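You operate a simulated robot arm through the tools that you are given. There is no shell and no other tool.

Carry out the task below with a simulated two-armed robot. There is one attempt and no reset: what you move stays moved.

JOB
Brush the small mushroom clean and lay it in the white box.
Fine: the small one of the two on the mat; stem up in the brushing box, gap dial on its size, lid shut while you crank; leave the lid open. What is to be rubbed or washed off counts as gone when no trace of it is left.

It is judged by the outcome, as a careful person would: the job done as asked, and still so three seconds after it is handed in. It fails if anything else is knocked over, pushed out of place, dropped, spilled or broken. Lids that push on must go on centred and level and be pressed home; caps that screw on are set level and turned clockwise until they are tight.

ROBOT AND FRAMES
Two 7-joint arms with three-finger grippers on one trunk that stands fixed in place. Base frame: the origin is at the foot of the trunk, x ahead of it, y to its left, z up; the work surface is at about z = 780. Lengths are in mm, angles in rad, forces in N, time in s.
The left shoulder is at [70, 146, 1163], the right one opposite. With the tool pointing down near the work surface each hand reaches from about 260 to 680 mm from the base axis, measured 20 degrees to its own side. Payload 2.2 kg a hand.
Tool frame (each hand has its own): the origin (TCP) lies between the finger pads and is the grasp point; the fingertips stand 28 mm ahead of it; z points along the fingers, y is the line along which they close. The gripper opens to 102 mm. The gripper's body begins 71 mm behind the TCP.
Orientation is told as [roll, pitch, yaw] about the base's x, y, z axes, in that order, counted from this pose: with the fingers straight down and closing along the base's y, the tool's x points along the base's -x, its y along +y and its z along -z.

CONTROLS
- The arms move only by the tool nudge_tool. It takes "left_rows", "right_rows" or both (then of equal length, played together; a hand with none holds still); each is a list of rows, each an object of numbers (a shift or turn left out is 0, a gripper value left out holds the last): "tx", "ty", "tz": the shift along the tool's x, y, z in mm; "rx", "ry", "rz": the turn, a rotation vector about the tool's x, y, z in rad. In form: [{"tx": .., "ty": .., "tz": .., "rx": .., "ry": .., "rz": ..}, ...]. A call has 1 to 20 rows; each row shifts and turns the commanded pose from where the row before left it, along the tool's axes as they then stand. "left_fingers" and "right_fingers" are, for a hand that has rows, the gripper command, from -1 (fully open) to 1 (shut), values between in proportion, set as the call begins (left out, the last holds). Each row takes 0.2 s and may step no farther than 50 mm and 0.15 rad from the row before; otherwise, or with a gripper value out of range, the whole call is refused. Where a pose cannot be reached the arm comes as near as it can. A force on the tool above 80 N (or 10 N above the force at the start of the call, whichever is more), or a blocked arm, ends the call early, and 0.2 s more pass. The fingers move at their own pace and stop on an object; they squeeze with about 26 N. The grip force told is the motor's: it shows also when the fingers shut on nothing. Time passes only in rows, and 0.2 s behind the last, so rows that do not move let the fingers close. It gives the time, the measured TCP pose, the force on the tool (base axes), the opening and the grip force at its end, in the units of the frame above (readings bear some noise), with the torque about the TCP (base axes, N m) and any sound that the robot's microphone picked up.
- Cameras (640 x 400 px; columns grow to the right, rows downward): "scene" is now at [115.5, 55.2, 1385.6]; the picture's right is [0.64, -0.77, 0.00], its down [-0.49, -0.40, -0.77] and it looks along [0.60, 0.49, -0.63] (base axes); focal length 321 px, centre (320, 200). "left" rides on the left gripper at [72, 38, -86] in its tool frame; the picture's right is [-0.47, 0.89, 0.00], its down [-0.60, -0.32, -0.73] and it looks along [-0.65, -0.34, 0.68] (tool axes); focal length 256 px, centre (320, 200). "right" rides on the right gripper at [69, 44, -86] in its tool frame; the picture's right is [-0.53, 0.85, 0.00], its down [-0.58, -0.36, -0.73] and it looks along [-0.62, -0.39, 0.68] (tool axes); focal length 256 px, centre (320, 200). There is no depth. A picture from a camera that has moved, and an enlarged one, comes with that camera's place and axes in the base frame and with its lens.
- camera(camera): a new picture of that camera. The clock stands still meanwhile.
- lift_body(by): slides the trunk up (or, below 0, down) by that many mm; the arms and the scene camera ride with it, the base frame stays. It gives what a move gives, with no picture.
- aim_head(pan, tilt): turns the head with the scene camera to pan (to the left, within 1.501 rad either way) and tilt (down, from -0.506 to 1.204), counted from straight ahead of the robot. It gives what a move gives.
- enlarge(camera, box): a new picture of the part [left, top, right, bottom] of that camera's present view, enlarged. The clock stands still meanwhile.
- sign_off(): hands the job in; it is judged then, once.

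Nothing tells you positions but the pictures and the camera data. Unless the task says otherwise, let go and move clear before handing in.

The tools are called after ">>>" as a command line: name --argument value ..., lists and objects as JSON in quotes. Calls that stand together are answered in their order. nudge_tool: Moves the arms, as the interface text tells. Its arguments: {"type":"object","properties":{"left_rows":{"type":"array","items":{"type":"object","properties":{"tx":{"type":"number"},"ty":{"type":"number"},"tz":{"type":"number"},"rx":{"type":"number"},"ry":{"type":"number"},"rz":{"type":"number"}}}},"left_fingers":{"type":"number"},"right_rows":{"type":"array","items":{"type":"object","properties":{"tx":{"type":"number"},"ty":{"type":"number"},"tz":{"type":"number"},"rx":{"type":"number"},"ry":{"type":"number"},"rz":{"type":"number"}}}},"right_fingers":{"type":"number"}},"required":[]} The other tools are called the same way: lift_body (by) slides the trunk up or down; aim_head (pan, tilt) turns the head that bears the scene camera; camera (camera) takes a picture; enlarge (camera, box) takes an enlarged picture of a part of a camera's view; sign_off () hands the job in.

At the start:

```text
time_s: 0.0
left_tool_pos: [371.2, 443.3, 1147.7]
left_tool_rot: [0.0, 0.001, 0.001]
left_contact_force: [-0.2, 0.3, -0.1]
left_ft_torque: [0.03, 0.02, 0.01]
left_finger_gap: 102.2
left_grip_force: 0.1
right_tool_pos: [468.1, 62.0, 1063.0]
right_tool_rot: [-0.001, -0.001, 0.0]
right_contact_force: [0.4, -0.1, -0.2]
right_ft_torque: [0.02, -0.01, 0.02]
right_finger_gap: 102.3
right_grip_force: 0.0
trunk travel left (down, up): [-700.0, 240.0]
head pan, tilt: [0.691, 0.684]
```

scene: 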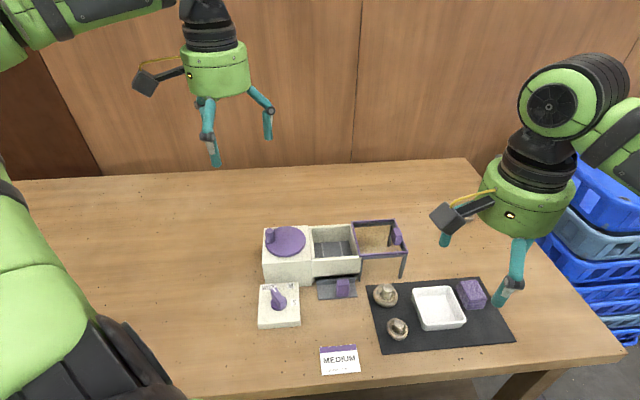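
right: 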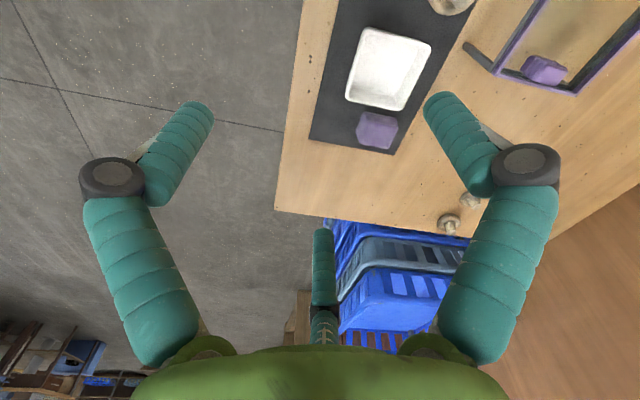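
left: 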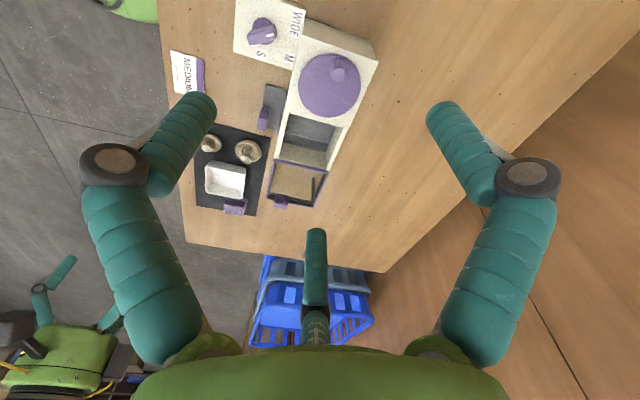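

I see a brushing box with a crank disc, a brushing well, an open lid frame, a dial panel, and a black mat with two mushrooms, a white box and a purple sponge/block. I'll take closer looks before moving.

>>> enlarge --camera "scene" --box '[240, 200, 420, 312]'

>>> enlarge --camera "scene" --box '[310, 265, 530, 385]'

>>> enlarge --camera "left" --box '[160, 0, 400, 150]'

>>> enlarge --camera "left" --box '[170, 90, 370, 215]'

```text
3.56 times, centred on (330, 256) of scene
camera zoom: at [115.5, 55.2, 1385.6], right [0.64, -0.77, 0.0], down [-0.49, -0.4, -0.77], along [0.6, 0.49, -0.63], focal length 1143 px, centre (284, 1)
```

zoom: 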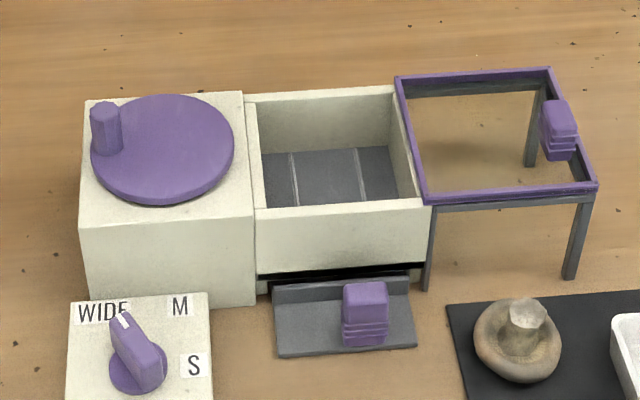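

```text
2.91 times, centred on (420, 325) of scene
camera zoom: at [115.5, 55.2, 1385.6], right [0.64, -0.77, 0.0], down [-0.49, -0.4, -0.77], along [0.6, 0.49, -0.63], focal length 935 px, centre (29, -164)
```

zoom: 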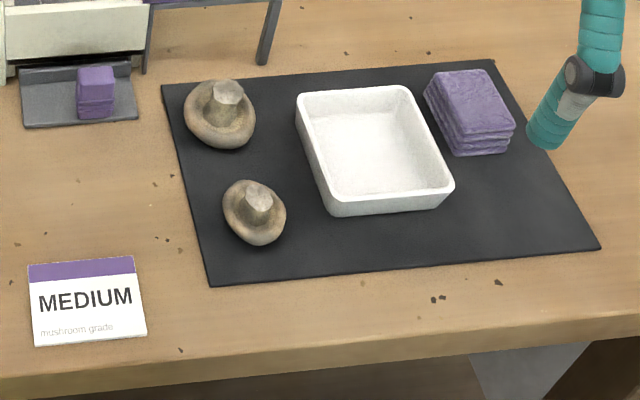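

```text
2.67 times, centred on (280, 75) of left
camera zoom: at [298.9, 481.3, 1234.0], right [0.46, 0.89, 0.0], down [0.6, -0.32, 0.73], along [0.65, -0.34, -0.68], focal length 683 px, centre (427, 533)
```

zoom: 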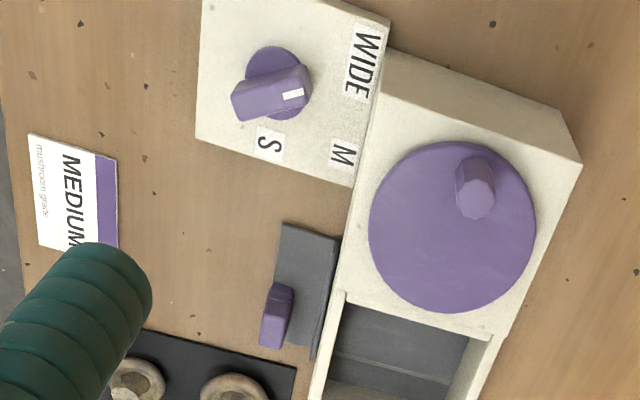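

```text
3.20 times, centred on (270, 152) of left
camera zoom: at [298.9, 481.3, 1234.0], right [0.46, 0.89, 0.0], down [0.6, -0.32, 0.73], along [0.65, -0.34, -0.68], focal length 819 px, centre (480, 352)
```

zoom: 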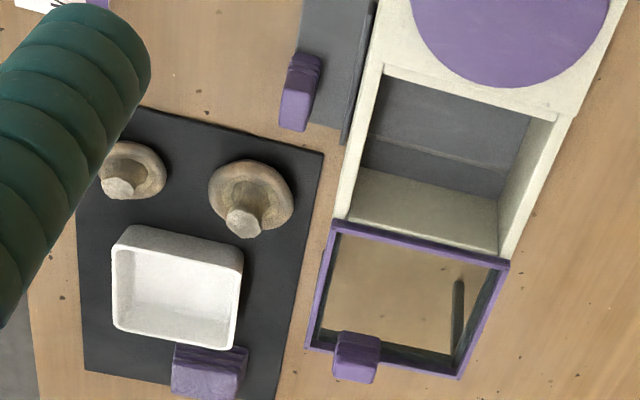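

The work area is within the left arm's reach, so the left hand will do the job. First I'll clear the right hand away to the right and lower the left hand for a closer look at the box.

>>> nudge_tool --left_rows '[{"tz": 40}, {"tz": 40}, {"tz": 40}, {"tz": 20}, {"tz": 0}, {"tz": 0}]' --right_rows '[{"ty": -40}, {"ty": -45}, {"ty": -45}, {"ty": -45}, {"ty": -45}, {"ty": -30}]'

>>> camera --camera "left"

>>> camera --camera "scene"

>>> camera --camera "right"

```text
time_s: 1.4
left_tool_pos: [370.8, 442.1, 1007.5]
left_tool_rot: [0.0, -0.001, 0.001]
left_contact_force: [0.9, -1.1, 0.1]
left_ft_torque: [0.04, 0.04, 0.0]
left_finger_gap: 101.9
left_grip_force: 0.0
right_tool_pos: [468.2, -190.5, 1062.4]
right_tool_rot: [0.0, 0.0, 0.002]
right_contact_force: [0.6, 0.0, -1.0]
right_ft_torque: [0.0, 0.01, 0.01]
right_finger_gap: 102.0
right_grip_force: 0.1
trunk travel left (down, up): [-700.0, 240.0]
head pan, tilt: [0.691, 0.684]
```

```text
taken
camera left: at [298.9, 480.4, 1094.1], right [0.46, 0.89, 0.0], down [0.6, -0.32, 0.73], along [0.65, -0.34, -0.68], focal length 256 px, centre (320, 200)
```

left: 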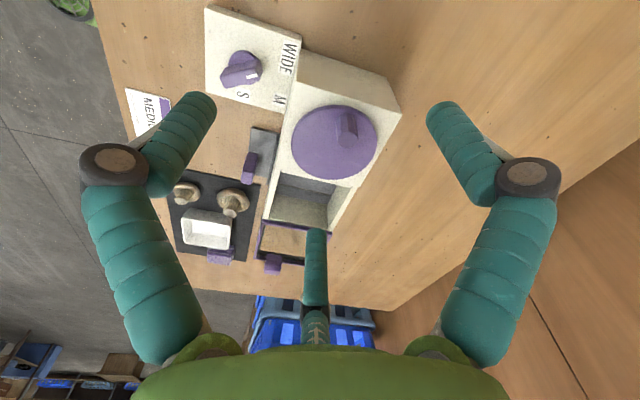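

```text
taken
camera scene: at [115.3, 54.4, 1385.6], right [0.64, -0.77, 0.0], down [-0.49, -0.4, -0.78], along [0.6, 0.49, -0.63], focal length 321 px, centre (320, 200)
```

scene: 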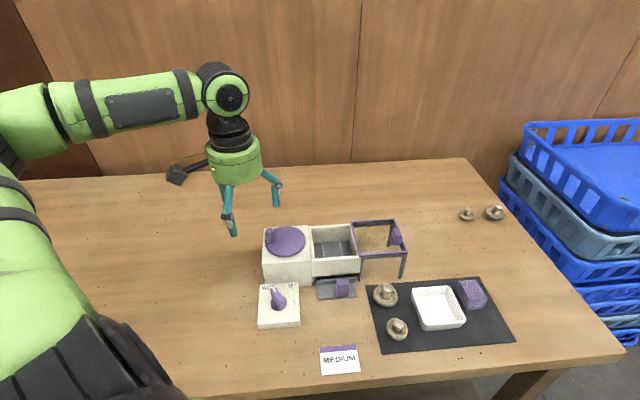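

```text
taken
camera right: at [398.9, -145.7, 1150.9], right [0.53, 0.85, 0.0], down [0.58, -0.36, 0.73], along [0.62, -0.39, -0.68], focal length 256 px, centre (320, 200)
```

right: 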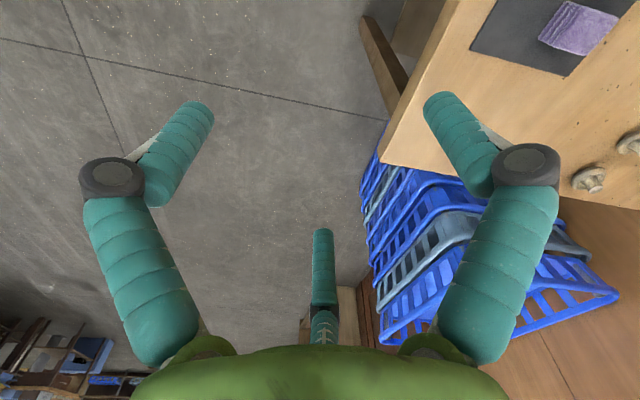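

The camera model checks out on the card. I'll look closely at the gripper's shape and at the box details before moving in.

>>> enlarge --camera "scene" --box '[160, 120, 320, 260]'

>>> enlarge --camera "left" --box '[200, 0, 420, 138]'

>>> enlarge --camera "left" --box '[160, 120, 380, 280]'

>>> enlarge --camera "scene" --box '[255, 270, 375, 345]'

```text
2.86 times, centred on (240, 190) of scene
camera zoom: at [115.3, 54.4, 1385.6], right [0.64, -0.77, 0.0], down [-0.49, -0.4, -0.78], along [0.6, 0.49, -0.63], focal length 918 px, centre (549, 229)
```

zoom: 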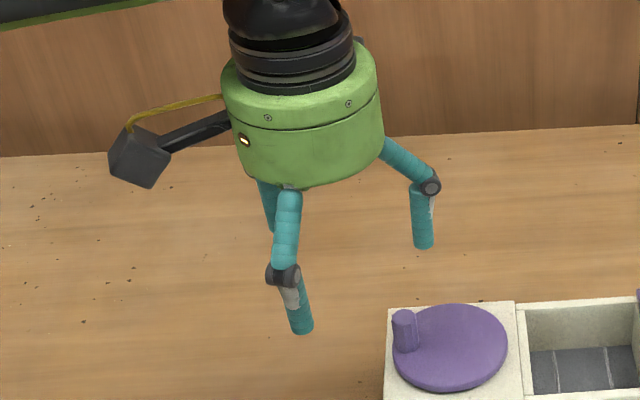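

```text
2.90 times, centred on (310, 69) of left
camera zoom: at [298.9, 480.4, 1094.1], right [0.46, 0.89, 0.0], down [0.6, -0.32, 0.73], along [0.65, -0.34, -0.68], focal length 742 px, centre (349, 580)
```

zoom: 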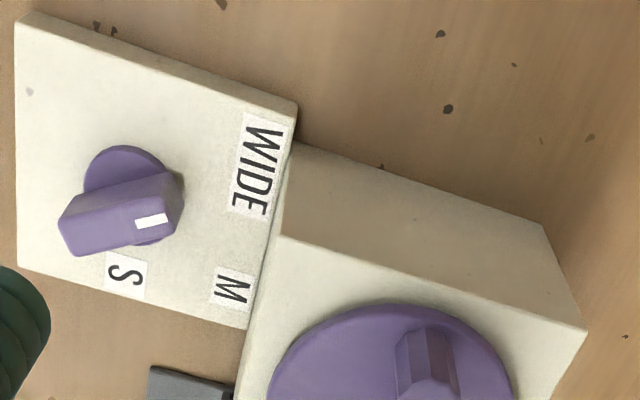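

```text
2.50 times, centred on (270, 200) of left
camera zoom: at [298.9, 480.4, 1094.1], right [0.46, 0.89, 0.0], down [0.6, -0.32, 0.73], along [0.65, -0.34, -0.68], focal length 640 px, centre (445, 200)
```

zoom: 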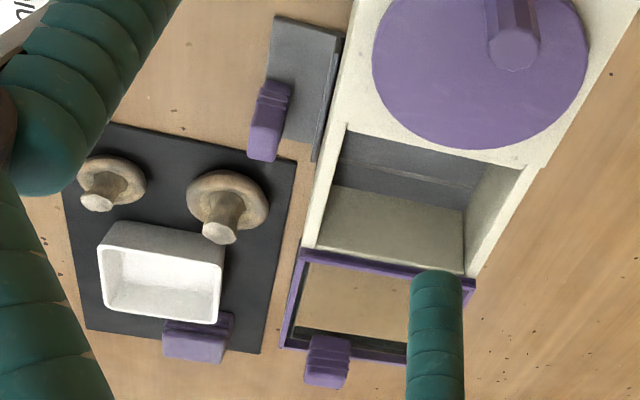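

```text
5.33 times, centred on (315, 308) of scene
camera zoom: at [115.3, 54.4, 1385.6], right [0.64, -0.77, 0.0], down [-0.49, -0.4, -0.78], along [0.6, 0.49, -0.63], focal length 1714 px, centre (347, -373)
```

zoom: 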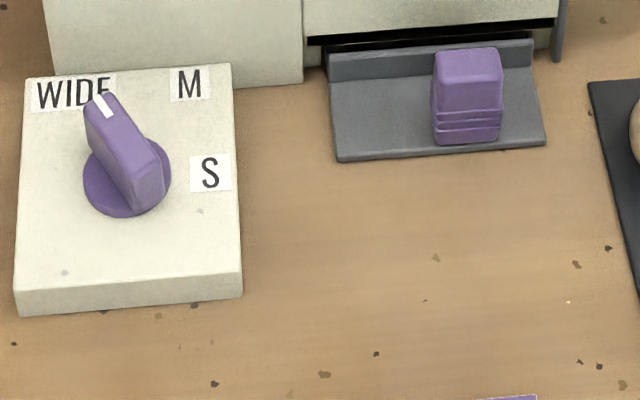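

The hand looks three-fingered in the pictures, so I'll test how it closes in free air. I read the dial as on WIDE, the lid as a sliding purple frame open to the right, and a card saying MEDIUM.

>>> nudge_tool --left_rows '[{"tz": 0}, {"tz": 0}, {"tz": 0}]' --left_fingers 0.5

>>> camera --camera "left"

>>> enlarge --camera "scene" --box '[160, 120, 320, 260]'

>>> enlarge --camera "scene" --box '[440, 190, 540, 252]'

>>> enlarge --camera "scene" --box '[360, 270, 460, 355]'

```text
time_s: 2.2
left_tool_pos: [370.3, 442.7, 1007.0]
left_tool_rot: [0.001, 0.0, 0.002]
left_contact_force: [-0.4, -0.4, -0.6]
left_ft_torque: [0.05, 0.0, 0.0]
left_finger_gap: 25.5
left_grip_force: 0.0
right_tool_pos: [469.6, -187.9, 1062.9]
right_tool_rot: [0.001, 0.0, 0.001]
right_contact_force: [0.0, -0.1, 0.4]
right_ft_torque: [0.0, 0.02, -0.01]
right_finger_gap: 101.9
right_grip_force: 0.0
trunk travel left (down, up): [-700.0, 240.0]
head pan, tilt: [0.691, 0.684]
```

```text
taken
camera left: at [299.1, 481.2, 1093.9], right [0.46, 0.89, 0.0], down [0.6, -0.32, 0.73], along [0.65, -0.34, -0.68], focal length 256 px, centre (320, 200)
```

left: 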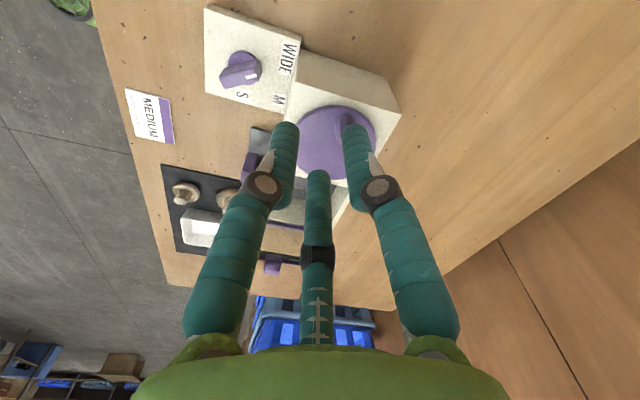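

```text
2.86 times, centred on (240, 190) of scene
camera zoom: at [115.6, 55.4, 1385.6], right [0.64, -0.77, 0.0], down [-0.49, -0.4, -0.77], along [0.6, 0.49, -0.63], focal length 918 px, centre (549, 229)
```

zoom: 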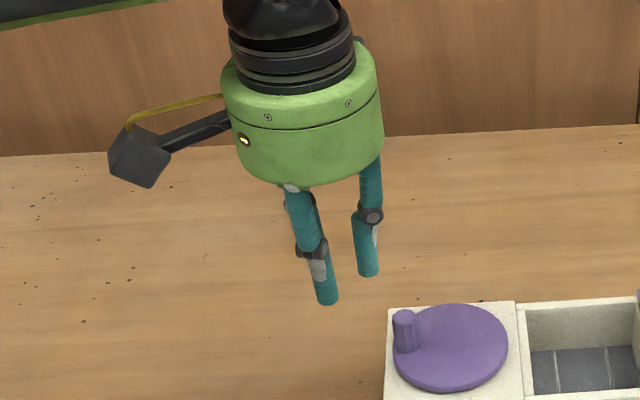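

```text
6.40 times, centred on (490, 221) of scene
camera zoom: at [115.6, 55.4, 1385.6], right [0.64, -0.77, 0.0], down [-0.49, -0.4, -0.77], along [0.6, 0.49, -0.63], focal length 2057 px, centre (-768, 66)
```

zoom: 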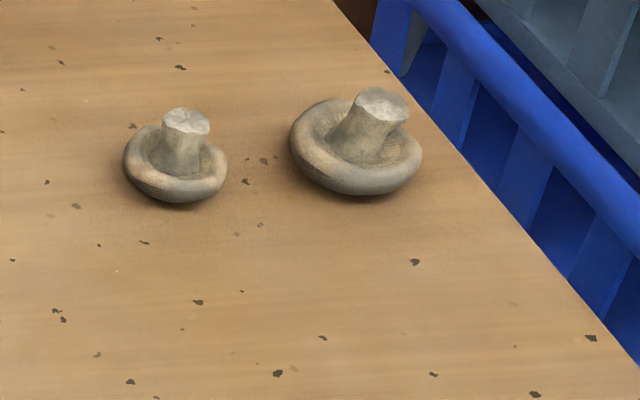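

```text
4.71 times, centred on (410, 312) of scene
camera zoom: at [115.6, 55.4, 1385.6], right [0.64, -0.77, 0.0], down [-0.49, -0.4, -0.77], along [0.6, 0.49, -0.63], focal length 1513 px, centre (-104, -329)
```

zoom: 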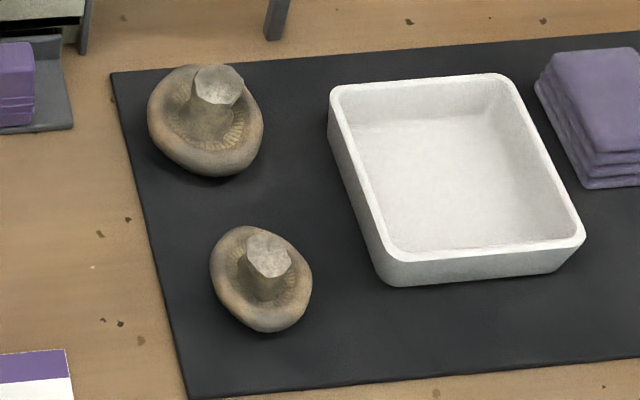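

The three fingers close together on one centre, and the box axis is turned about 45° with its top at z≈867. Next I'll turn the left hand about 70° and move it to look at the dial, the drawer and the inside of the well from the front.

>>> nudge_tool --left_rows '[{"tx": 6.4, "ty": -39, "tz": 13.8}, {"tx": 6.4, "ty": -39, "tz": 13.8}, {"tx": 6.4, "ty": -39, "tz": 13.8}, {"tx": 6.4, "ty": -39, "tz": 13.8}, {"tx": 6.4, "ty": -39, "tz": 13.8}, {"rz": -0.136}, {"rz": -0.136}, {"rz": -0.136}, {"rz": -0.136}, {"rz": -0.136}, {"rz": -0.136}, {"rz": -0.136}, {"rz": -0.136}, {"rz": -0.136}, {"tz": 0}]'

>>> camera --camera "left"

>>> camera --camera "scene"

```text
time_s: 5.4
left_tool_pos: [338.5, 248.7, 937.6]
left_tool_rot: [-0.001, 0.0, 1.227]
left_contact_force: [0.4, -1.0, -0.6]
left_ft_torque: [0.0, 0.0, -0.01]
left_finger_gap: 25.3
left_grip_force: 0.0
right_tool_pos: [469.2, -187.7, 1063.5]
right_tool_rot: [0.001, 0.0, 0.0]
right_contact_force: [0.8, 0.3, -0.6]
right_ft_torque: [0.01, 0.03, 0.0]
right_finger_gap: 102.1
right_grip_force: 0.1
trunk travel left (down, up): [-700.0, 240.0]
head pan, tilt: [0.691, 0.684]
```

```text
taken
camera left: at [279.6, 193.2, 1025.0], right [-0.68, 0.74, 0.0], down [0.5, 0.46, 0.73], along [0.54, 0.49, -0.68], focal length 256 px, centre (320, 200)
```

left: 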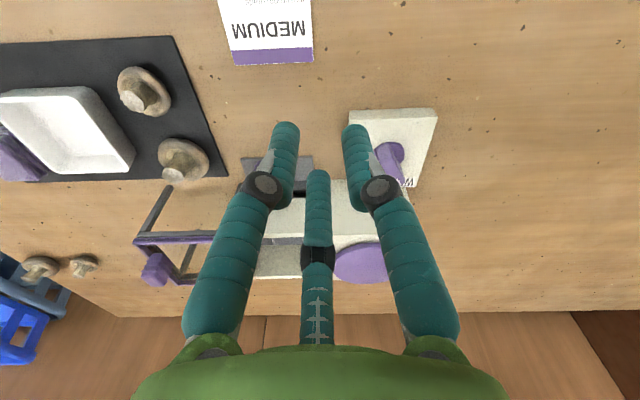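

```text
taken
camera scene: at [115.5, 55.3, 1385.6], right [0.64, -0.77, 0.0], down [-0.49, -0.4, -0.77], along [0.6, 0.49, -0.63], focal length 321 px, centre (320, 200)
```

scene: 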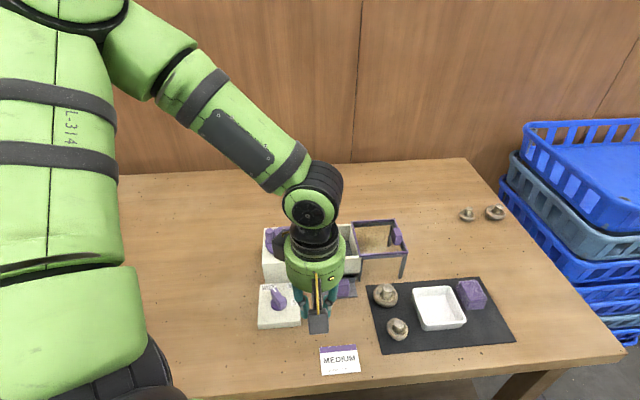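

The turn works. I'll open the fingers so they block less of the view and look again.

>>> nudge_tool --left_rows '[{"tz": 0}, {"tz": 0}, {"tz": 0}, {"tz": 0}]' --left_fingers -1

>>> enlarge --camera "left" --box '[200, 80, 440, 230]'

>>> enlarge --camera "left" --box '[200, 130, 330, 230]'

>>> enlarge --camera "left" --box '[310, 80, 460, 200]'

```text
time_s: 6.4
left_tool_pos: [338.2, 247.5, 938.1]
left_tool_rot: [0.0, 0.0, 1.225]
left_contact_force: [0.0, 0.3, 0.1]
left_ft_torque: [0.05, -0.02, 0.0]
left_finger_gap: 102.1
left_grip_force: 0.0
right_tool_pos: [468.4, -187.7, 1063.1]
right_tool_rot: [0.0, 0.0, -0.001]
right_contact_force: [0.7, -0.1, -0.7]
right_ft_torque: [-0.02, -0.02, 0.01]
right_finger_gap: 102.0
right_grip_force: 0.0
trunk travel left (down, up): [-700.0, 240.0]
head pan, tilt: [0.691, 0.684]
```

```text
2.67 times, centred on (320, 155) of left
camera zoom: at [279.5, 193.3, 1024.9], right [-0.68, 0.74, 0.0], down [0.5, 0.46, 0.73], along [0.54, 0.49, -0.68], focal length 683 px, centre (320, 320)
```

zoom: 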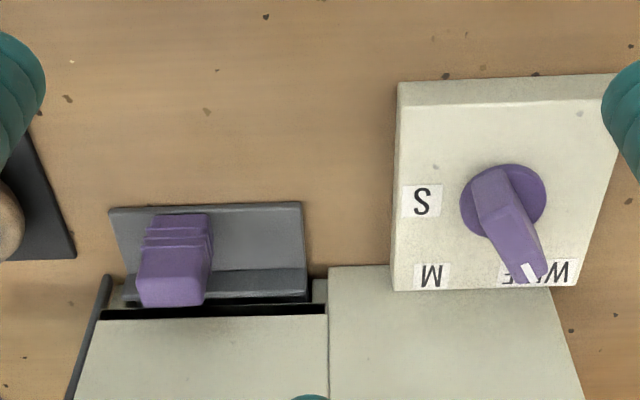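

```text
4.00 times, centred on (265, 180) of left
camera zoom: at [279.5, 193.3, 1024.9], right [-0.68, 0.74, 0.0], down [0.5, 0.46, 0.73], along [0.54, 0.49, -0.68], focal length 1024 px, centre (540, 280)
```

zoom: 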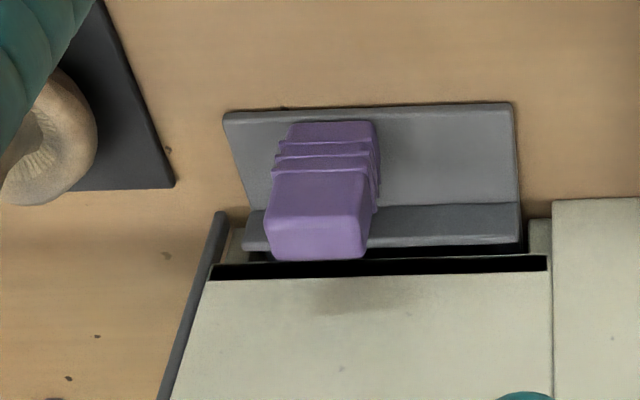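

```text
3.33 times, centred on (385, 140) of left
camera zoom: at [279.5, 193.3, 1024.9], right [-0.68, 0.74, 0.0], down [0.5, 0.46, 0.73], along [0.54, 0.49, -0.68], focal length 853 px, centre (103, 400)
```

zoom: 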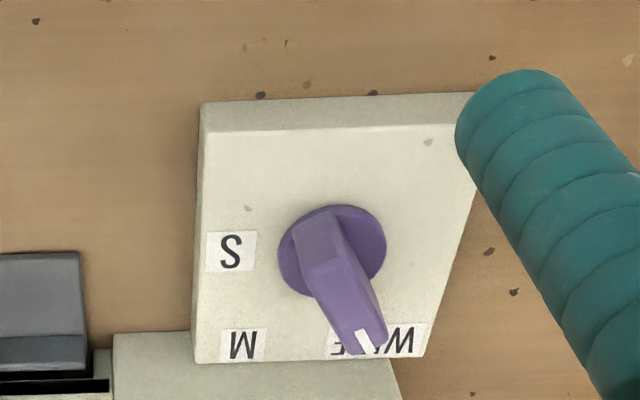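

The dial's knob is a bar pointing at WIDE, and the grey tray with the purple handle sits at a slot low on the well's front. Next I'll look inside the well.

>>> nudge_tool --left_rows '[{"tx": -5.7, "ty": -27.7, "tz": -14.5}, {"tx": -5.7, "ty": -27.7, "tz": -14.5}, {"tz": 0}]'

>>> camera --camera "left"

>>> enlarge --camera "left" --box '[200, 130, 440, 280]'

```text
time_s: 7.2
left_tool_pos: [394.3, 240.7, 967.9]
left_tool_rot: [-0.001, 0.0, 1.226]
left_contact_force: [0.0, -0.1, -0.7]
left_ft_torque: [-0.04, -0.02, 0.02]
left_finger_gap: 102.1
left_grip_force: 0.0
right_tool_pos: [468.7, -186.3, 1062.1]
right_tool_rot: [-0.001, 0.0, 0.001]
right_contact_force: [0.0, 0.0, 0.0]
right_ft_torque: [0.01, -0.02, -0.01]
right_finger_gap: 102.2
right_grip_force: 0.1
trunk travel left (down, up): [-700.0, 240.0]
head pan, tilt: [0.691, 0.684]
```

```text
taken
camera left: at [335.0, 185.6, 1054.0], right [-0.68, 0.74, 0.0], down [0.5, 0.46, 0.73], along [0.54, 0.49, -0.68], focal length 256 px, centre (320, 200)
```

left: 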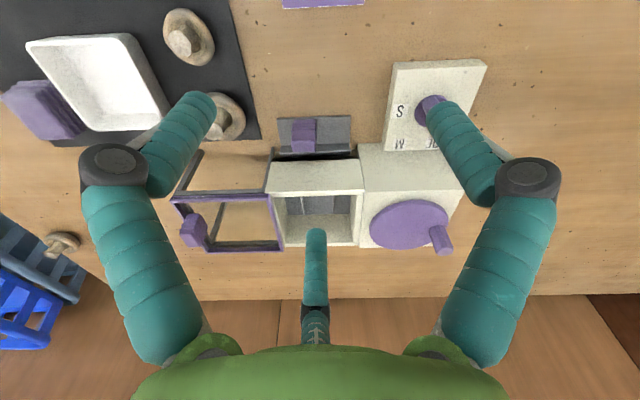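

```text
2.67 times, centred on (320, 205) of left
camera zoom: at [335.0, 185.6, 1054.0], right [-0.68, 0.74, 0.0], down [0.5, 0.46, 0.73], along [0.54, 0.49, -0.68], focal length 683 px, centre (320, 187)
```

zoom: 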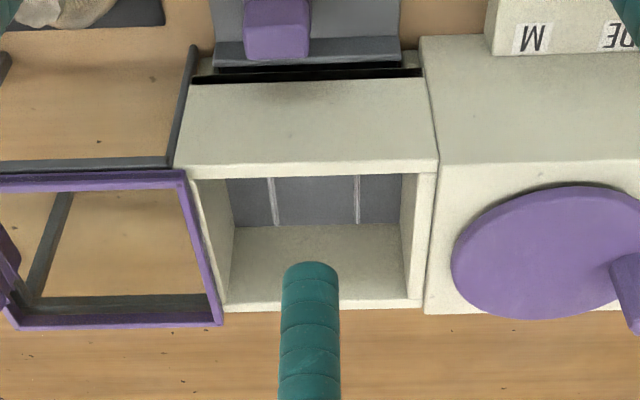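

The well floor is at z≈820 and the well centre is near (514, 346). The dial axis is near (355, 365) with the knob top at z≈834. I'll move over the dial with the fingers partly closed, then check alignment.

>>> nudge_tool --left_rows '[{"tx": -25.65, "ty": 19.8, "tz": 19.5}, {"tx": -25.65, "ty": 19.8, "tz": 19.5}, {"tx": -25.65, "ty": 19.8, "tz": 19.5}, {"tx": -25.65, "ty": 19.8, "tz": 19.5}, {"tz": 0}, {"tz": 0}]' --left_fingers 0.118

>>> camera --camera "left"

>>> enlarge --camera "scene" --box '[220, 200, 380, 340]'

```text
time_s: 8.6
left_tool_pos: [356.0, 363.6, 889.3]
left_tool_rot: [-0.003, 0.001, 1.225]
left_contact_force: [0.6, 0.0, 0.5]
left_ft_torque: [-0.01, -0.01, 0.01]
left_finger_gap: 45.1
left_grip_force: 0.1
right_tool_pos: [468.6, -188.9, 1063.9]
right_tool_rot: [0.0, 0.0, 0.0]
right_contact_force: [-0.2, 0.1, -0.4]
right_ft_torque: [-0.03, -0.01, 0.0]
right_finger_gap: 101.7
right_grip_force: 0.0
trunk travel left (down, up): [-700.0, 240.0]
head pan, tilt: [0.691, 0.684]
```

```text
taken
camera left: at [296.0, 308.0, 976.1], right [-0.68, 0.74, 0.0], down [0.5, 0.46, 0.73], along [0.54, 0.49, -0.68], focal length 256 px, centre (320, 200)
```

left: 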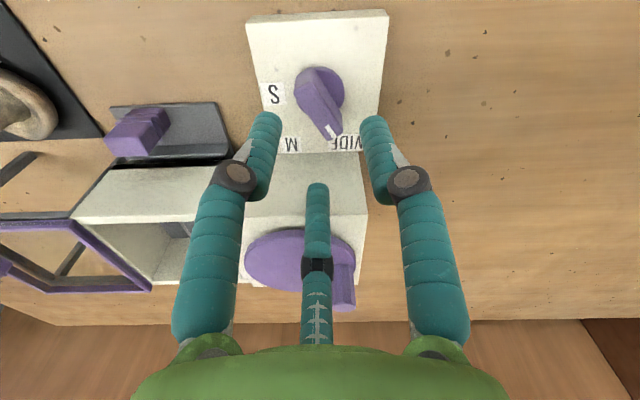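

```text
2.86 times, centred on (300, 270) of scene
camera zoom: at [115.5, 55.5, 1385.6], right [0.64, -0.77, 0.0], down [-0.49, -0.4, -0.77], along [0.6, 0.49, -0.63], focal length 918 px, centre (377, 0)
```

zoom: 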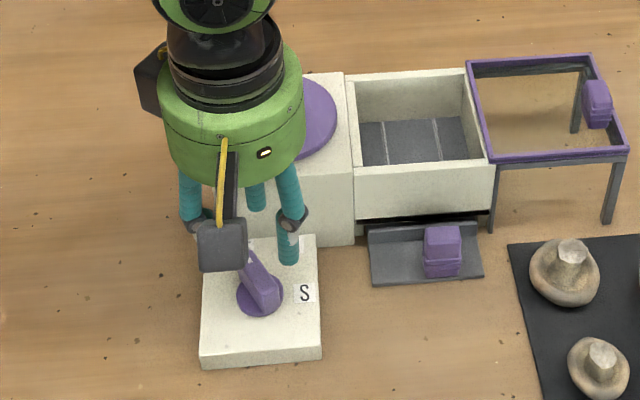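

The hand is centred over the dial and lined up with the knob bar. I'll go down around the knob and close on it.

>>> nudge_tool --left_rows '[{"tz": 18}, {"tz": 18}, {"tz": 15}, {"tz": 0}]'

>>> nudge_tool --left_rows '[{"tz": 0}, {"tz": 0}, {"tz": 0}]' --left_fingers 1

>>> camera --camera "left"

>>> enlarge --camera "scene" --box '[220, 200, 380, 340]'

```text
time_s: 9.6
left_tool_pos: [355.4, 362.7, 839.0]
left_tool_rot: [-0.001, -0.002, 1.226]
left_contact_force: [-0.1, 0.9, -0.3]
left_ft_torque: [0.0, 0.0, -0.05]
left_finger_gap: 45.0
left_grip_force: 0.0
right_tool_pos: [468.6, -189.4, 1063.3]
right_tool_rot: [0.0, -0.001, 0.0]
right_contact_force: [-0.5, -0.6, 0.1]
right_ft_torque: [0.06, -0.01, 0.02]
right_finger_gap: 101.9
right_grip_force: 0.0
trunk travel left (down, up): [-700.0, 240.0]
head pan, tilt: [0.691, 0.684]
```

```text
time_s: 10.4
left_tool_pos: [354.7, 350.6, 839.1]
left_tool_rot: [-0.003, 0.012, 1.222]
left_contact_force: [-0.2, -49.3, -20.4]
left_ft_torque: [-0.7, -0.08, -0.35]
left_finger_gap: 21.7
left_grip_force: 44.7
right_tool_pos: [470.9, -194.5, 1059.8]
right_tool_rot: [0.008, 0.001, -0.001]
right_contact_force: [0.3, 0.8, -0.5]
right_ft_torque: [-0.04, 0.01, -0.03]
right_finger_gap: 102.0
right_grip_force: 0.1
trunk travel left (down, up): [-700.0, 240.0]
head pan, tilt: [0.691, 0.684]
```

```text
taken
camera left: at [295.2, 298.0, 926.8], right [-0.67, 0.74, -0.01], down [0.5, 0.47, 0.72], along [0.54, 0.48, -0.69], focal length 256 px, centre (320, 200)
```

left: 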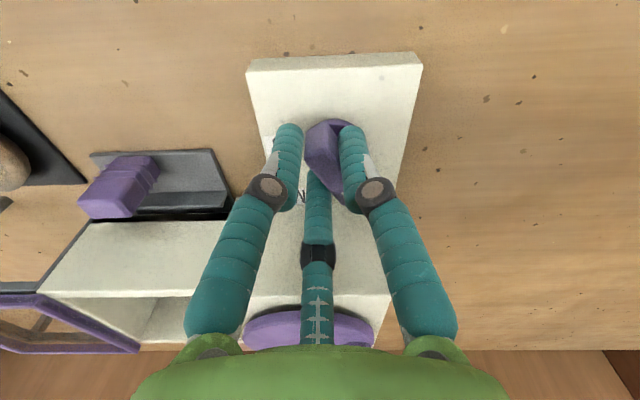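

```text
2.86 times, centred on (300, 270) of scene
camera zoom: at [117.5, 46.9, 1385.5], right [0.64, -0.77, -0.01], down [-0.49, -0.4, -0.78], along [0.6, 0.5, -0.63], focal length 918 px, centre (377, 0)
```

zoom: 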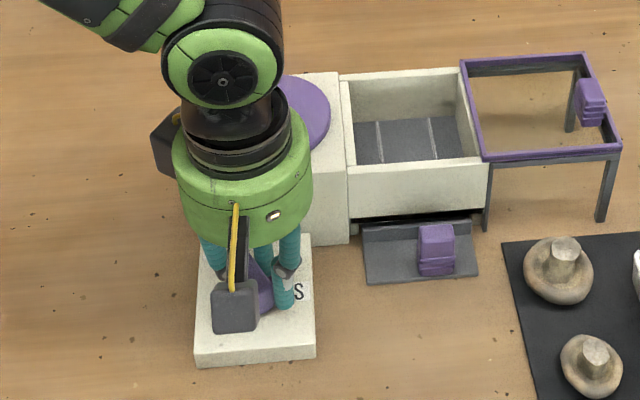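

The grip jammed off-centre: all three fingers are solid, and one met the end of the knob bar. I'll open again, back off upward, and check that the knob and panel have not moved.

>>> nudge_tool --left_rows '[{"tz": 0}, {"tz": 0}, {"tz": 0}]' --left_fingers 0.118

>>> nudge_tool --left_rows '[{"tz": -20}, {"tz": -20}, {"tz": -20}, {"tz": 0}, {"tz": 0}]'

>>> camera --camera "left"

>>> enlarge --camera "scene" --box '[220, 200, 380, 340]'

```text
time_s: 11.2
left_tool_pos: [356.1, 364.4, 838.3]
left_tool_rot: [-0.001, -0.002, 1.224]
left_contact_force: [-1.2, 0.1, -0.1]
left_ft_torque: [0.05, -0.01, 0.02]
left_finger_gap: 45.2
left_grip_force: 0.3
right_tool_pos: [467.0, -188.4, 1063.7]
right_tool_rot: [-0.003, -0.001, 0.0]
right_contact_force: [-0.2, -0.1, 0.2]
right_ft_torque: [-0.05, 0.0, 0.0]
right_finger_gap: 102.0
right_grip_force: 0.1
trunk travel left (down, up): [-700.0, 240.0]
head pan, tilt: [0.691, 0.684]
```

```text
time_s: 12.4
left_tool_pos: [355.6, 363.8, 898.7]
left_tool_rot: [0.001, 0.0, 1.224]
left_contact_force: [-0.8, 0.1, 0.2]
left_ft_torque: [-0.02, 0.0, -0.01]
left_finger_gap: 44.9
left_grip_force: 0.0
right_tool_pos: [469.7, -188.3, 1063.2]
right_tool_rot: [0.0, -0.001, -0.001]
right_contact_force: [-0.1, 0.0, -0.3]
right_ft_torque: [0.04, -0.02, 0.02]
right_finger_gap: 102.3
right_grip_force: 0.1
trunk travel left (down, up): [-700.0, 240.0]
head pan, tilt: [0.691, 0.684]
```

```text
taken
camera left: at [296.0, 308.8, 985.7], right [-0.68, 0.74, 0.0], down [0.5, 0.46, 0.73], along [0.54, 0.49, -0.68], focal length 256 px, centre (320, 200)
```

left: 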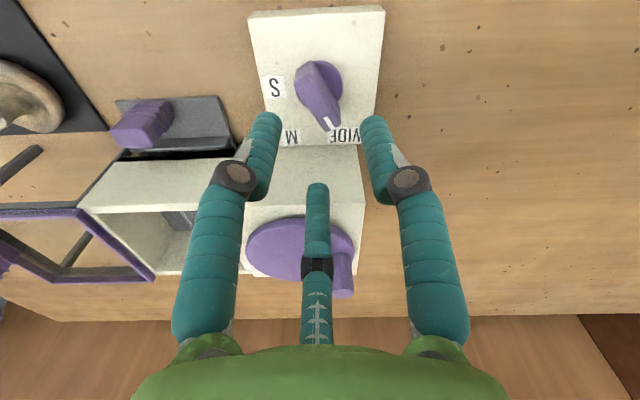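

```text
2.86 times, centred on (300, 270) of scene
camera zoom: at [115.6, 55.2, 1385.6], right [0.64, -0.77, 0.0], down [-0.49, -0.4, -0.77], along [0.6, 0.49, -0.63], focal length 918 px, centre (377, 0)
```

zoom: 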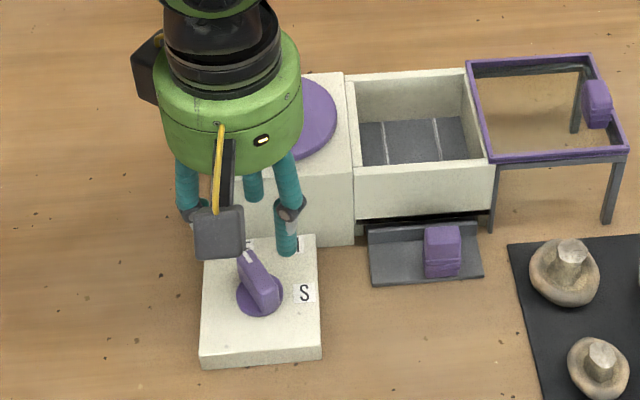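

The panel hasn't moved and the knob is still near WIDE. I'll turn the hand so two fingers straddle the bar, with the third off the mark end, and re-measure the knob.

>>> nudge_tool --left_rows '[{"rz": 0.143}, {"rz": 0.143}, {"rz": 0.143}, {"rz": 0.143}, {"rz": 0.143}, {"rz": 0.143}, {"rz": 0.143}, {"rz": 0.143}, {"rz": 0.143}, {"rz": 0.143}, {"rz": 0.143}, {"tz": 0}, {"tz": 0}]' --left_fingers 0.41

>>> camera --camera "left"

>>> enlarge --camera "scene" --box '[220, 200, 380, 340]'

```text
time_s: 15.2
left_tool_pos: [355.1, 364.2, 898.2]
left_tool_rot: [0.001, 0.0, -0.349]
left_contact_force: [0.4, -0.2, -0.1]
left_ft_torque: [0.0, 0.0, 0.0]
left_finger_gap: 30.2
left_grip_force: 0.2
right_tool_pos: [468.1, -188.7, 1061.7]
right_tool_rot: [0.0, 0.0, -0.001]
right_contact_force: [-0.6, -0.8, 0.8]
right_ft_torque: [-0.03, 0.02, -0.03]
right_finger_gap: 101.9
right_grip_force: 0.0
trunk travel left (down, up): [-700.0, 240.0]
head pan, tilt: [0.691, 0.684]
```

```text
taken
camera left: at [300.7, 424.0, 984.9], right [0.74, 0.67, 0.0], down [0.46, -0.5, 0.73], along [0.49, -0.54, -0.68], focal length 256 px, centre (320, 200)
```

left: 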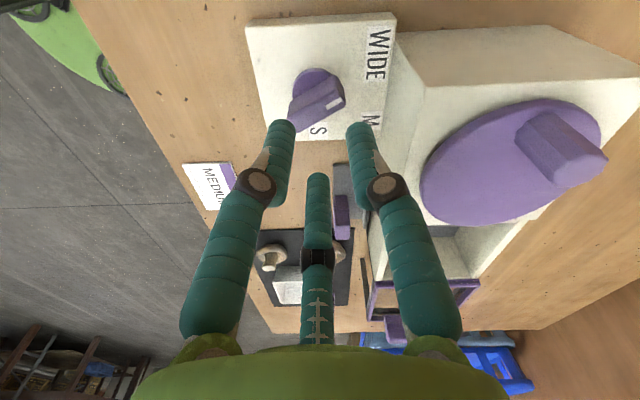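

```text
2.86 times, centred on (300, 270) of scene
camera zoom: at [115.5, 55.2, 1385.6], right [0.64, -0.77, 0.0], down [-0.49, -0.4, -0.77], along [0.6, 0.49, -0.63], focal length 918 px, centre (377, 0)
```

zoom: 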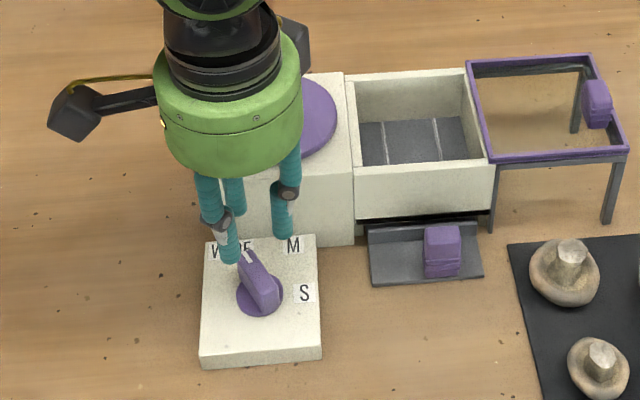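

>>> enlarge --camera "left" --box '[230, 10, 410, 135]'

>>> enlarge --camera "scene" --box '[250, 275, 310, 335]'

```text
3.20 times, centred on (320, 72) of left
camera zoom: at [300.7, 424.0, 984.9], right [0.74, 0.67, 0.0], down [0.46, -0.5, 0.73], along [0.49, -0.54, -0.68], focal length 819 px, centre (320, 608)
```

zoom: 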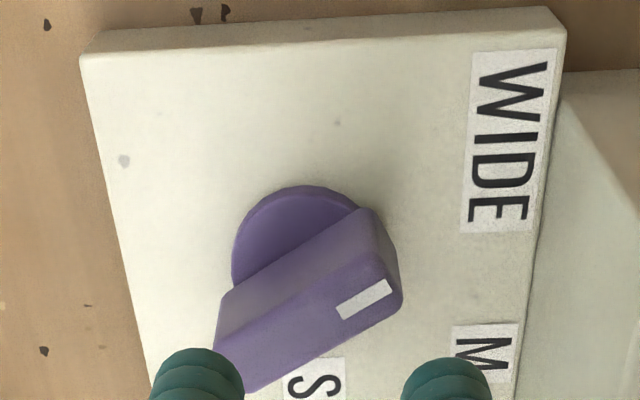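

```text
6.67 times, centred on (280, 305) of scene
camera zoom: at [115.5, 55.2, 1385.6], right [0.64, -0.77, 0.0], down [-0.49, -0.4, -0.77], along [0.6, 0.49, -0.63], focal length 2143 px, centre (587, -500)
```

zoom: 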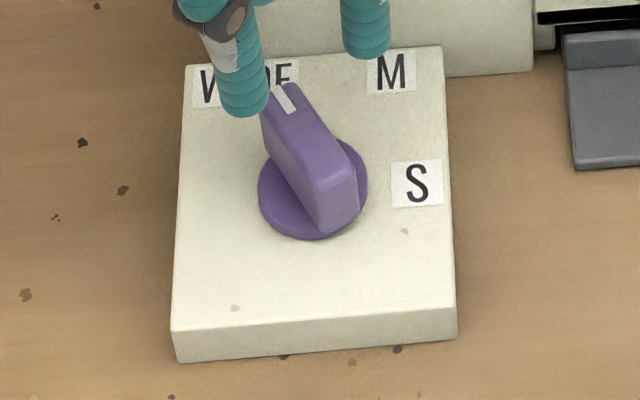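

I measure the knob bar at about 73° with its axis at (354.5, 362.5), and the M label at about 14°. I'll shift so the fingers straddle the mark half of the bar, go down and pinch it.

>>> nudge_tool --left_rows '[{"tx": 0.6, "ty": 14.2}, {"tz": 0}, {"tz": 20}, {"tz": 20}, {"tz": 21}, {"tz": 0}]'

>>> camera --camera "left"

>>> enlarge --camera "scene" --box '[240, 235, 340, 335]'

```text
time_s: 16.6
left_tool_pos: [359.6, 378.2, 837.0]
left_tool_rot: [0.001, -0.002, -0.347]
left_contact_force: [-0.5, 0.1, -0.8]
left_ft_torque: [0.01, -0.01, 0.01]
left_finger_gap: 30.0
left_grip_force: 0.1
right_tool_pos: [468.2, -190.0, 1063.6]
right_tool_rot: [0.0, -0.002, 0.002]
right_contact_force: [-0.8, 0.1, 0.4]
right_ft_torque: [-0.02, 0.03, 0.02]
right_finger_gap: 101.9
right_grip_force: 0.1
trunk travel left (down, up): [-700.0, 240.0]
head pan, tilt: [0.691, 0.684]
```

```text
taken
camera left: at [304.7, 437.3, 924.0], right [0.74, 0.67, 0.0], down [0.46, -0.5, 0.73], along [0.49, -0.54, -0.68], focal length 256 px, centre (320, 200)
```

left: 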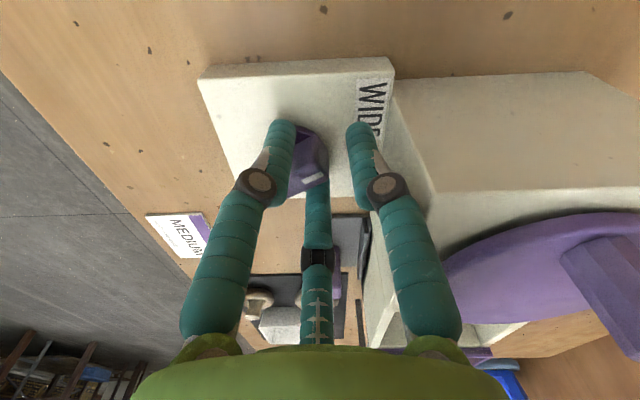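

```text
4.00 times, centred on (290, 285) of scene
camera zoom: at [115.3, 55.2, 1385.6], right [0.64, -0.77, 0.0], down [-0.49, -0.4, -0.78], along [0.6, 0.49, -0.63], focal length 1286 px, centre (440, -140)
```

zoom: 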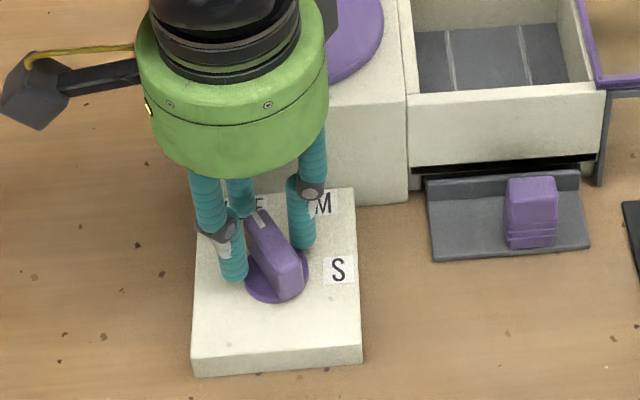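

The fingers straddle the bar cleanly. I'll close to a light fit on the bar and check.

>>> nudge_tool --left_rows '[{"tz": 0}, {"tz": 0}, {"tz": 0}]' --left_fingers 0.7

>>> enlarge --camera "left" --box '[200, 50, 440, 250]'

```text
time_s: 17.4
left_tool_pos: [358.7, 376.0, 837.1]
left_tool_rot: [0.001, -0.001, -0.348]
left_contact_force: [-2.2, -0.4, -1.0]
left_ft_torque: [0.02, 0.02, -0.04]
left_finger_gap: 18.7
left_grip_force: 2.6
right_tool_pos: [468.0, -187.9, 1062.5]
right_tool_rot: [-0.001, 0.0, 0.0]
right_contact_force: [0.3, -0.5, -0.3]
right_ft_torque: [0.0, -0.01, 0.02]
right_finger_gap: 102.1
right_grip_force: 0.1
trunk travel left (down, up): [-700.0, 240.0]
head pan, tilt: [0.691, 0.684]
```

```text
2.00 times, centred on (320, 150) of left
camera zoom: at [304.5, 437.3, 924.0], right [0.74, 0.67, 0.0], down [0.46, -0.5, 0.73], along [0.49, -0.54, -0.68], focal length 512 px, centre (320, 300)
```

zoom: 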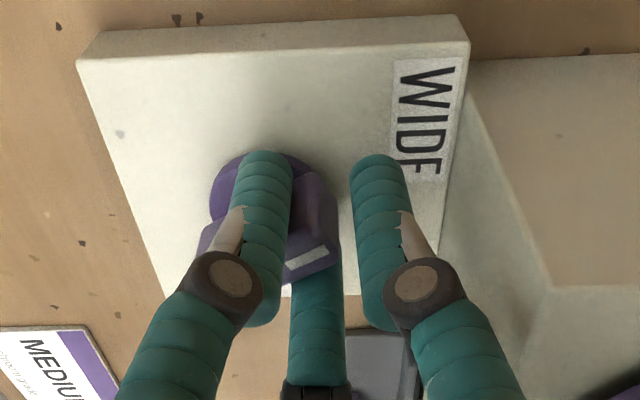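

The pinch on the bar is light and stable (gap 18.7). I'll turn the knob clockwise about its axis, halfway first, watching the forces.

>>> nudge_tool --left_rows '[{"tx": -1.67, "ty": -0.08, "rz": 0.101}, {"tx": -1.67, "ty": -0.08, "rz": 0.101}, {"tx": -1.67, "ty": -0.08, "rz": 0.101}, {"tx": -1.67, "ty": -0.08, "rz": 0.101}, {"tx": -1.67, "ty": -0.08, "rz": 0.101}, {"tz": 0}]'

>>> enlarge --camera "left" --box '[200, 50, 440, 250]'

>>> enlarge --camera "scene" --box '[240, 235, 340, 335]'

```text
time_s: 18.8
left_tool_pos: [365.3, 372.7, 836.0]
left_tool_rot: [0.001, -0.001, -0.854]
left_contact_force: [-1.2, 1.3, 2.0]
left_ft_torque: [0.01, 0.07, -0.02]
left_finger_gap: 18.7
left_grip_force: 3.0
right_tool_pos: [467.2, -188.4, 1063.0]
right_tool_rot: [-0.001, -0.001, 0.0]
right_contact_force: [0.7, 0.7, -0.5]
right_ft_torque: [-0.01, -0.03, 0.03]
right_finger_gap: 101.8
right_grip_force: 0.0
trunk travel left (down, up): [-700.0, 240.0]
head pan, tilt: [0.691, 0.684]
```

```text
2.00 times, centred on (320, 150) of left
camera zoom: at [347.7, 452.0, 924.0], right [0.97, 0.23, 0.0], down [0.16, -0.66, 0.73], along [0.17, -0.71, -0.68], focal length 512 px, centre (320, 300)
```

zoom: 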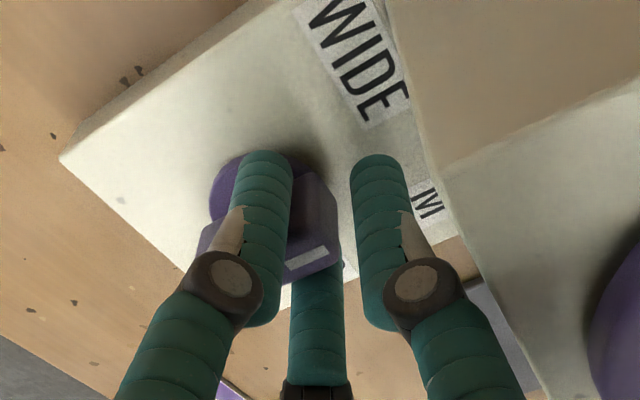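

```text
4.00 times, centred on (290, 285) of scene
camera zoom: at [115.1, 55.4, 1385.6], right [0.64, -0.77, 0.0], down [-0.49, -0.4, -0.78], along [0.6, 0.49, -0.63], focal length 1286 px, centre (440, -140)
```

zoom: 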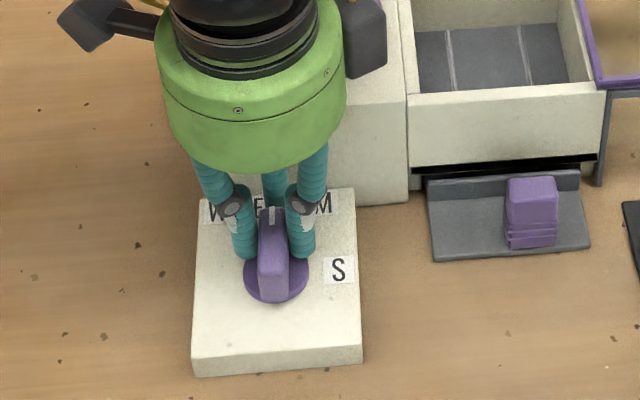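

The knob follows smoothly. I'll finish the turn to M.

>>> nudge_tool --left_rows '[{"tx": -1.67, "ty": -0.08, "rz": 0.101}, {"tx": -1.67, "ty": -0.08, "rz": 0.101}, {"tx": -1.67, "ty": -0.08, "rz": 0.101}, {"tx": -1.67, "ty": -0.08, "rz": 0.101}, {"tx": -1.67, "ty": -0.08, "rz": 0.101}, {"tz": 0}]'

>>> nudge_tool --left_rows '[{"tz": 0}, {"tz": 0}, {"tz": -20}, {"tz": -20}, {"tz": -20}, {"tz": 0}]' --left_fingers 0.41

>>> camera --camera "left"

>>> enlarge --camera "scene" --box '[250, 275, 310, 335]'

```text
time_s: 20.2
left_tool_pos: [370.1, 364.9, 837.9]
left_tool_rot: [0.001, 0.0, -1.358]
left_contact_force: [-1.4, 1.1, 1.9]
left_ft_torque: [0.03, 0.03, 0.0]
left_finger_gap: 18.6
left_grip_force: 2.3
right_tool_pos: [468.8, -189.5, 1063.5]
right_tool_rot: [0.0, 0.001, 0.0]
right_contact_force: [-0.4, 0.1, -0.8]
right_ft_torque: [-0.01, -0.01, -0.01]
right_finger_gap: 101.9
right_grip_force: 0.0
trunk travel left (down, up): [-700.0, 240.0]
head pan, tilt: [0.691, 0.684]
```

```text
time_s: 21.6
left_tool_pos: [368.5, 363.6, 898.3]
left_tool_rot: [0.0, 0.0, -1.359]
left_contact_force: [0.8, 0.4, -0.6]
left_ft_torque: [0.03, 0.02, 0.01]
left_finger_gap: 30.1
left_grip_force: 0.0
right_tool_pos: [468.7, -187.9, 1063.8]
right_tool_rot: [0.0, 0.0, 0.0]
right_contact_force: [-0.6, 0.3, -0.6]
right_ft_torque: [-0.01, -0.02, -0.01]
right_finger_gap: 102.1
right_grip_force: 0.0
trunk travel left (down, up): [-700.0, 240.0]
head pan, tilt: [0.691, 0.684]
```

```text
taken
camera left: at [392.1, 443.3, 983.9], right [0.96, -0.27, 0.0], down [-0.18, -0.66, 0.73], along [-0.2, -0.7, -0.68], focal length 256 px, centre (320, 200)
```

left: 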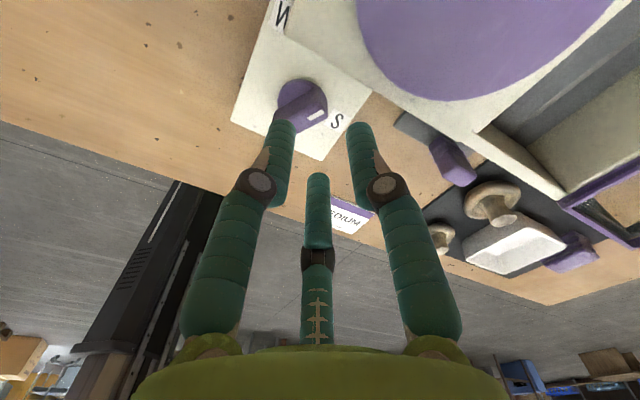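

```text
6.67 times, centred on (280, 305) of scene
camera zoom: at [115.7, 55.3, 1385.6], right [0.64, -0.77, 0.0], down [-0.49, -0.4, -0.77], along [0.6, 0.49, -0.63], focal length 2143 px, centre (587, -500)
```

zoom: 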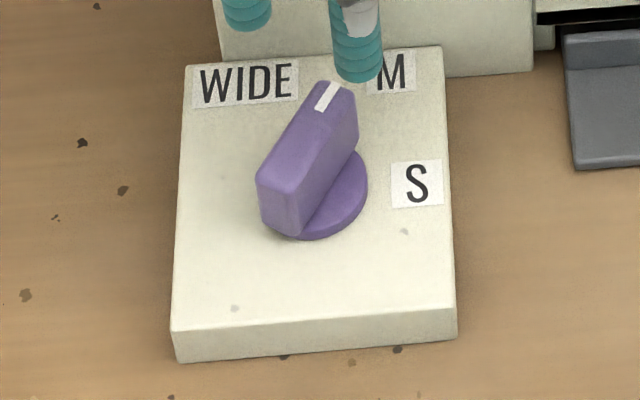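

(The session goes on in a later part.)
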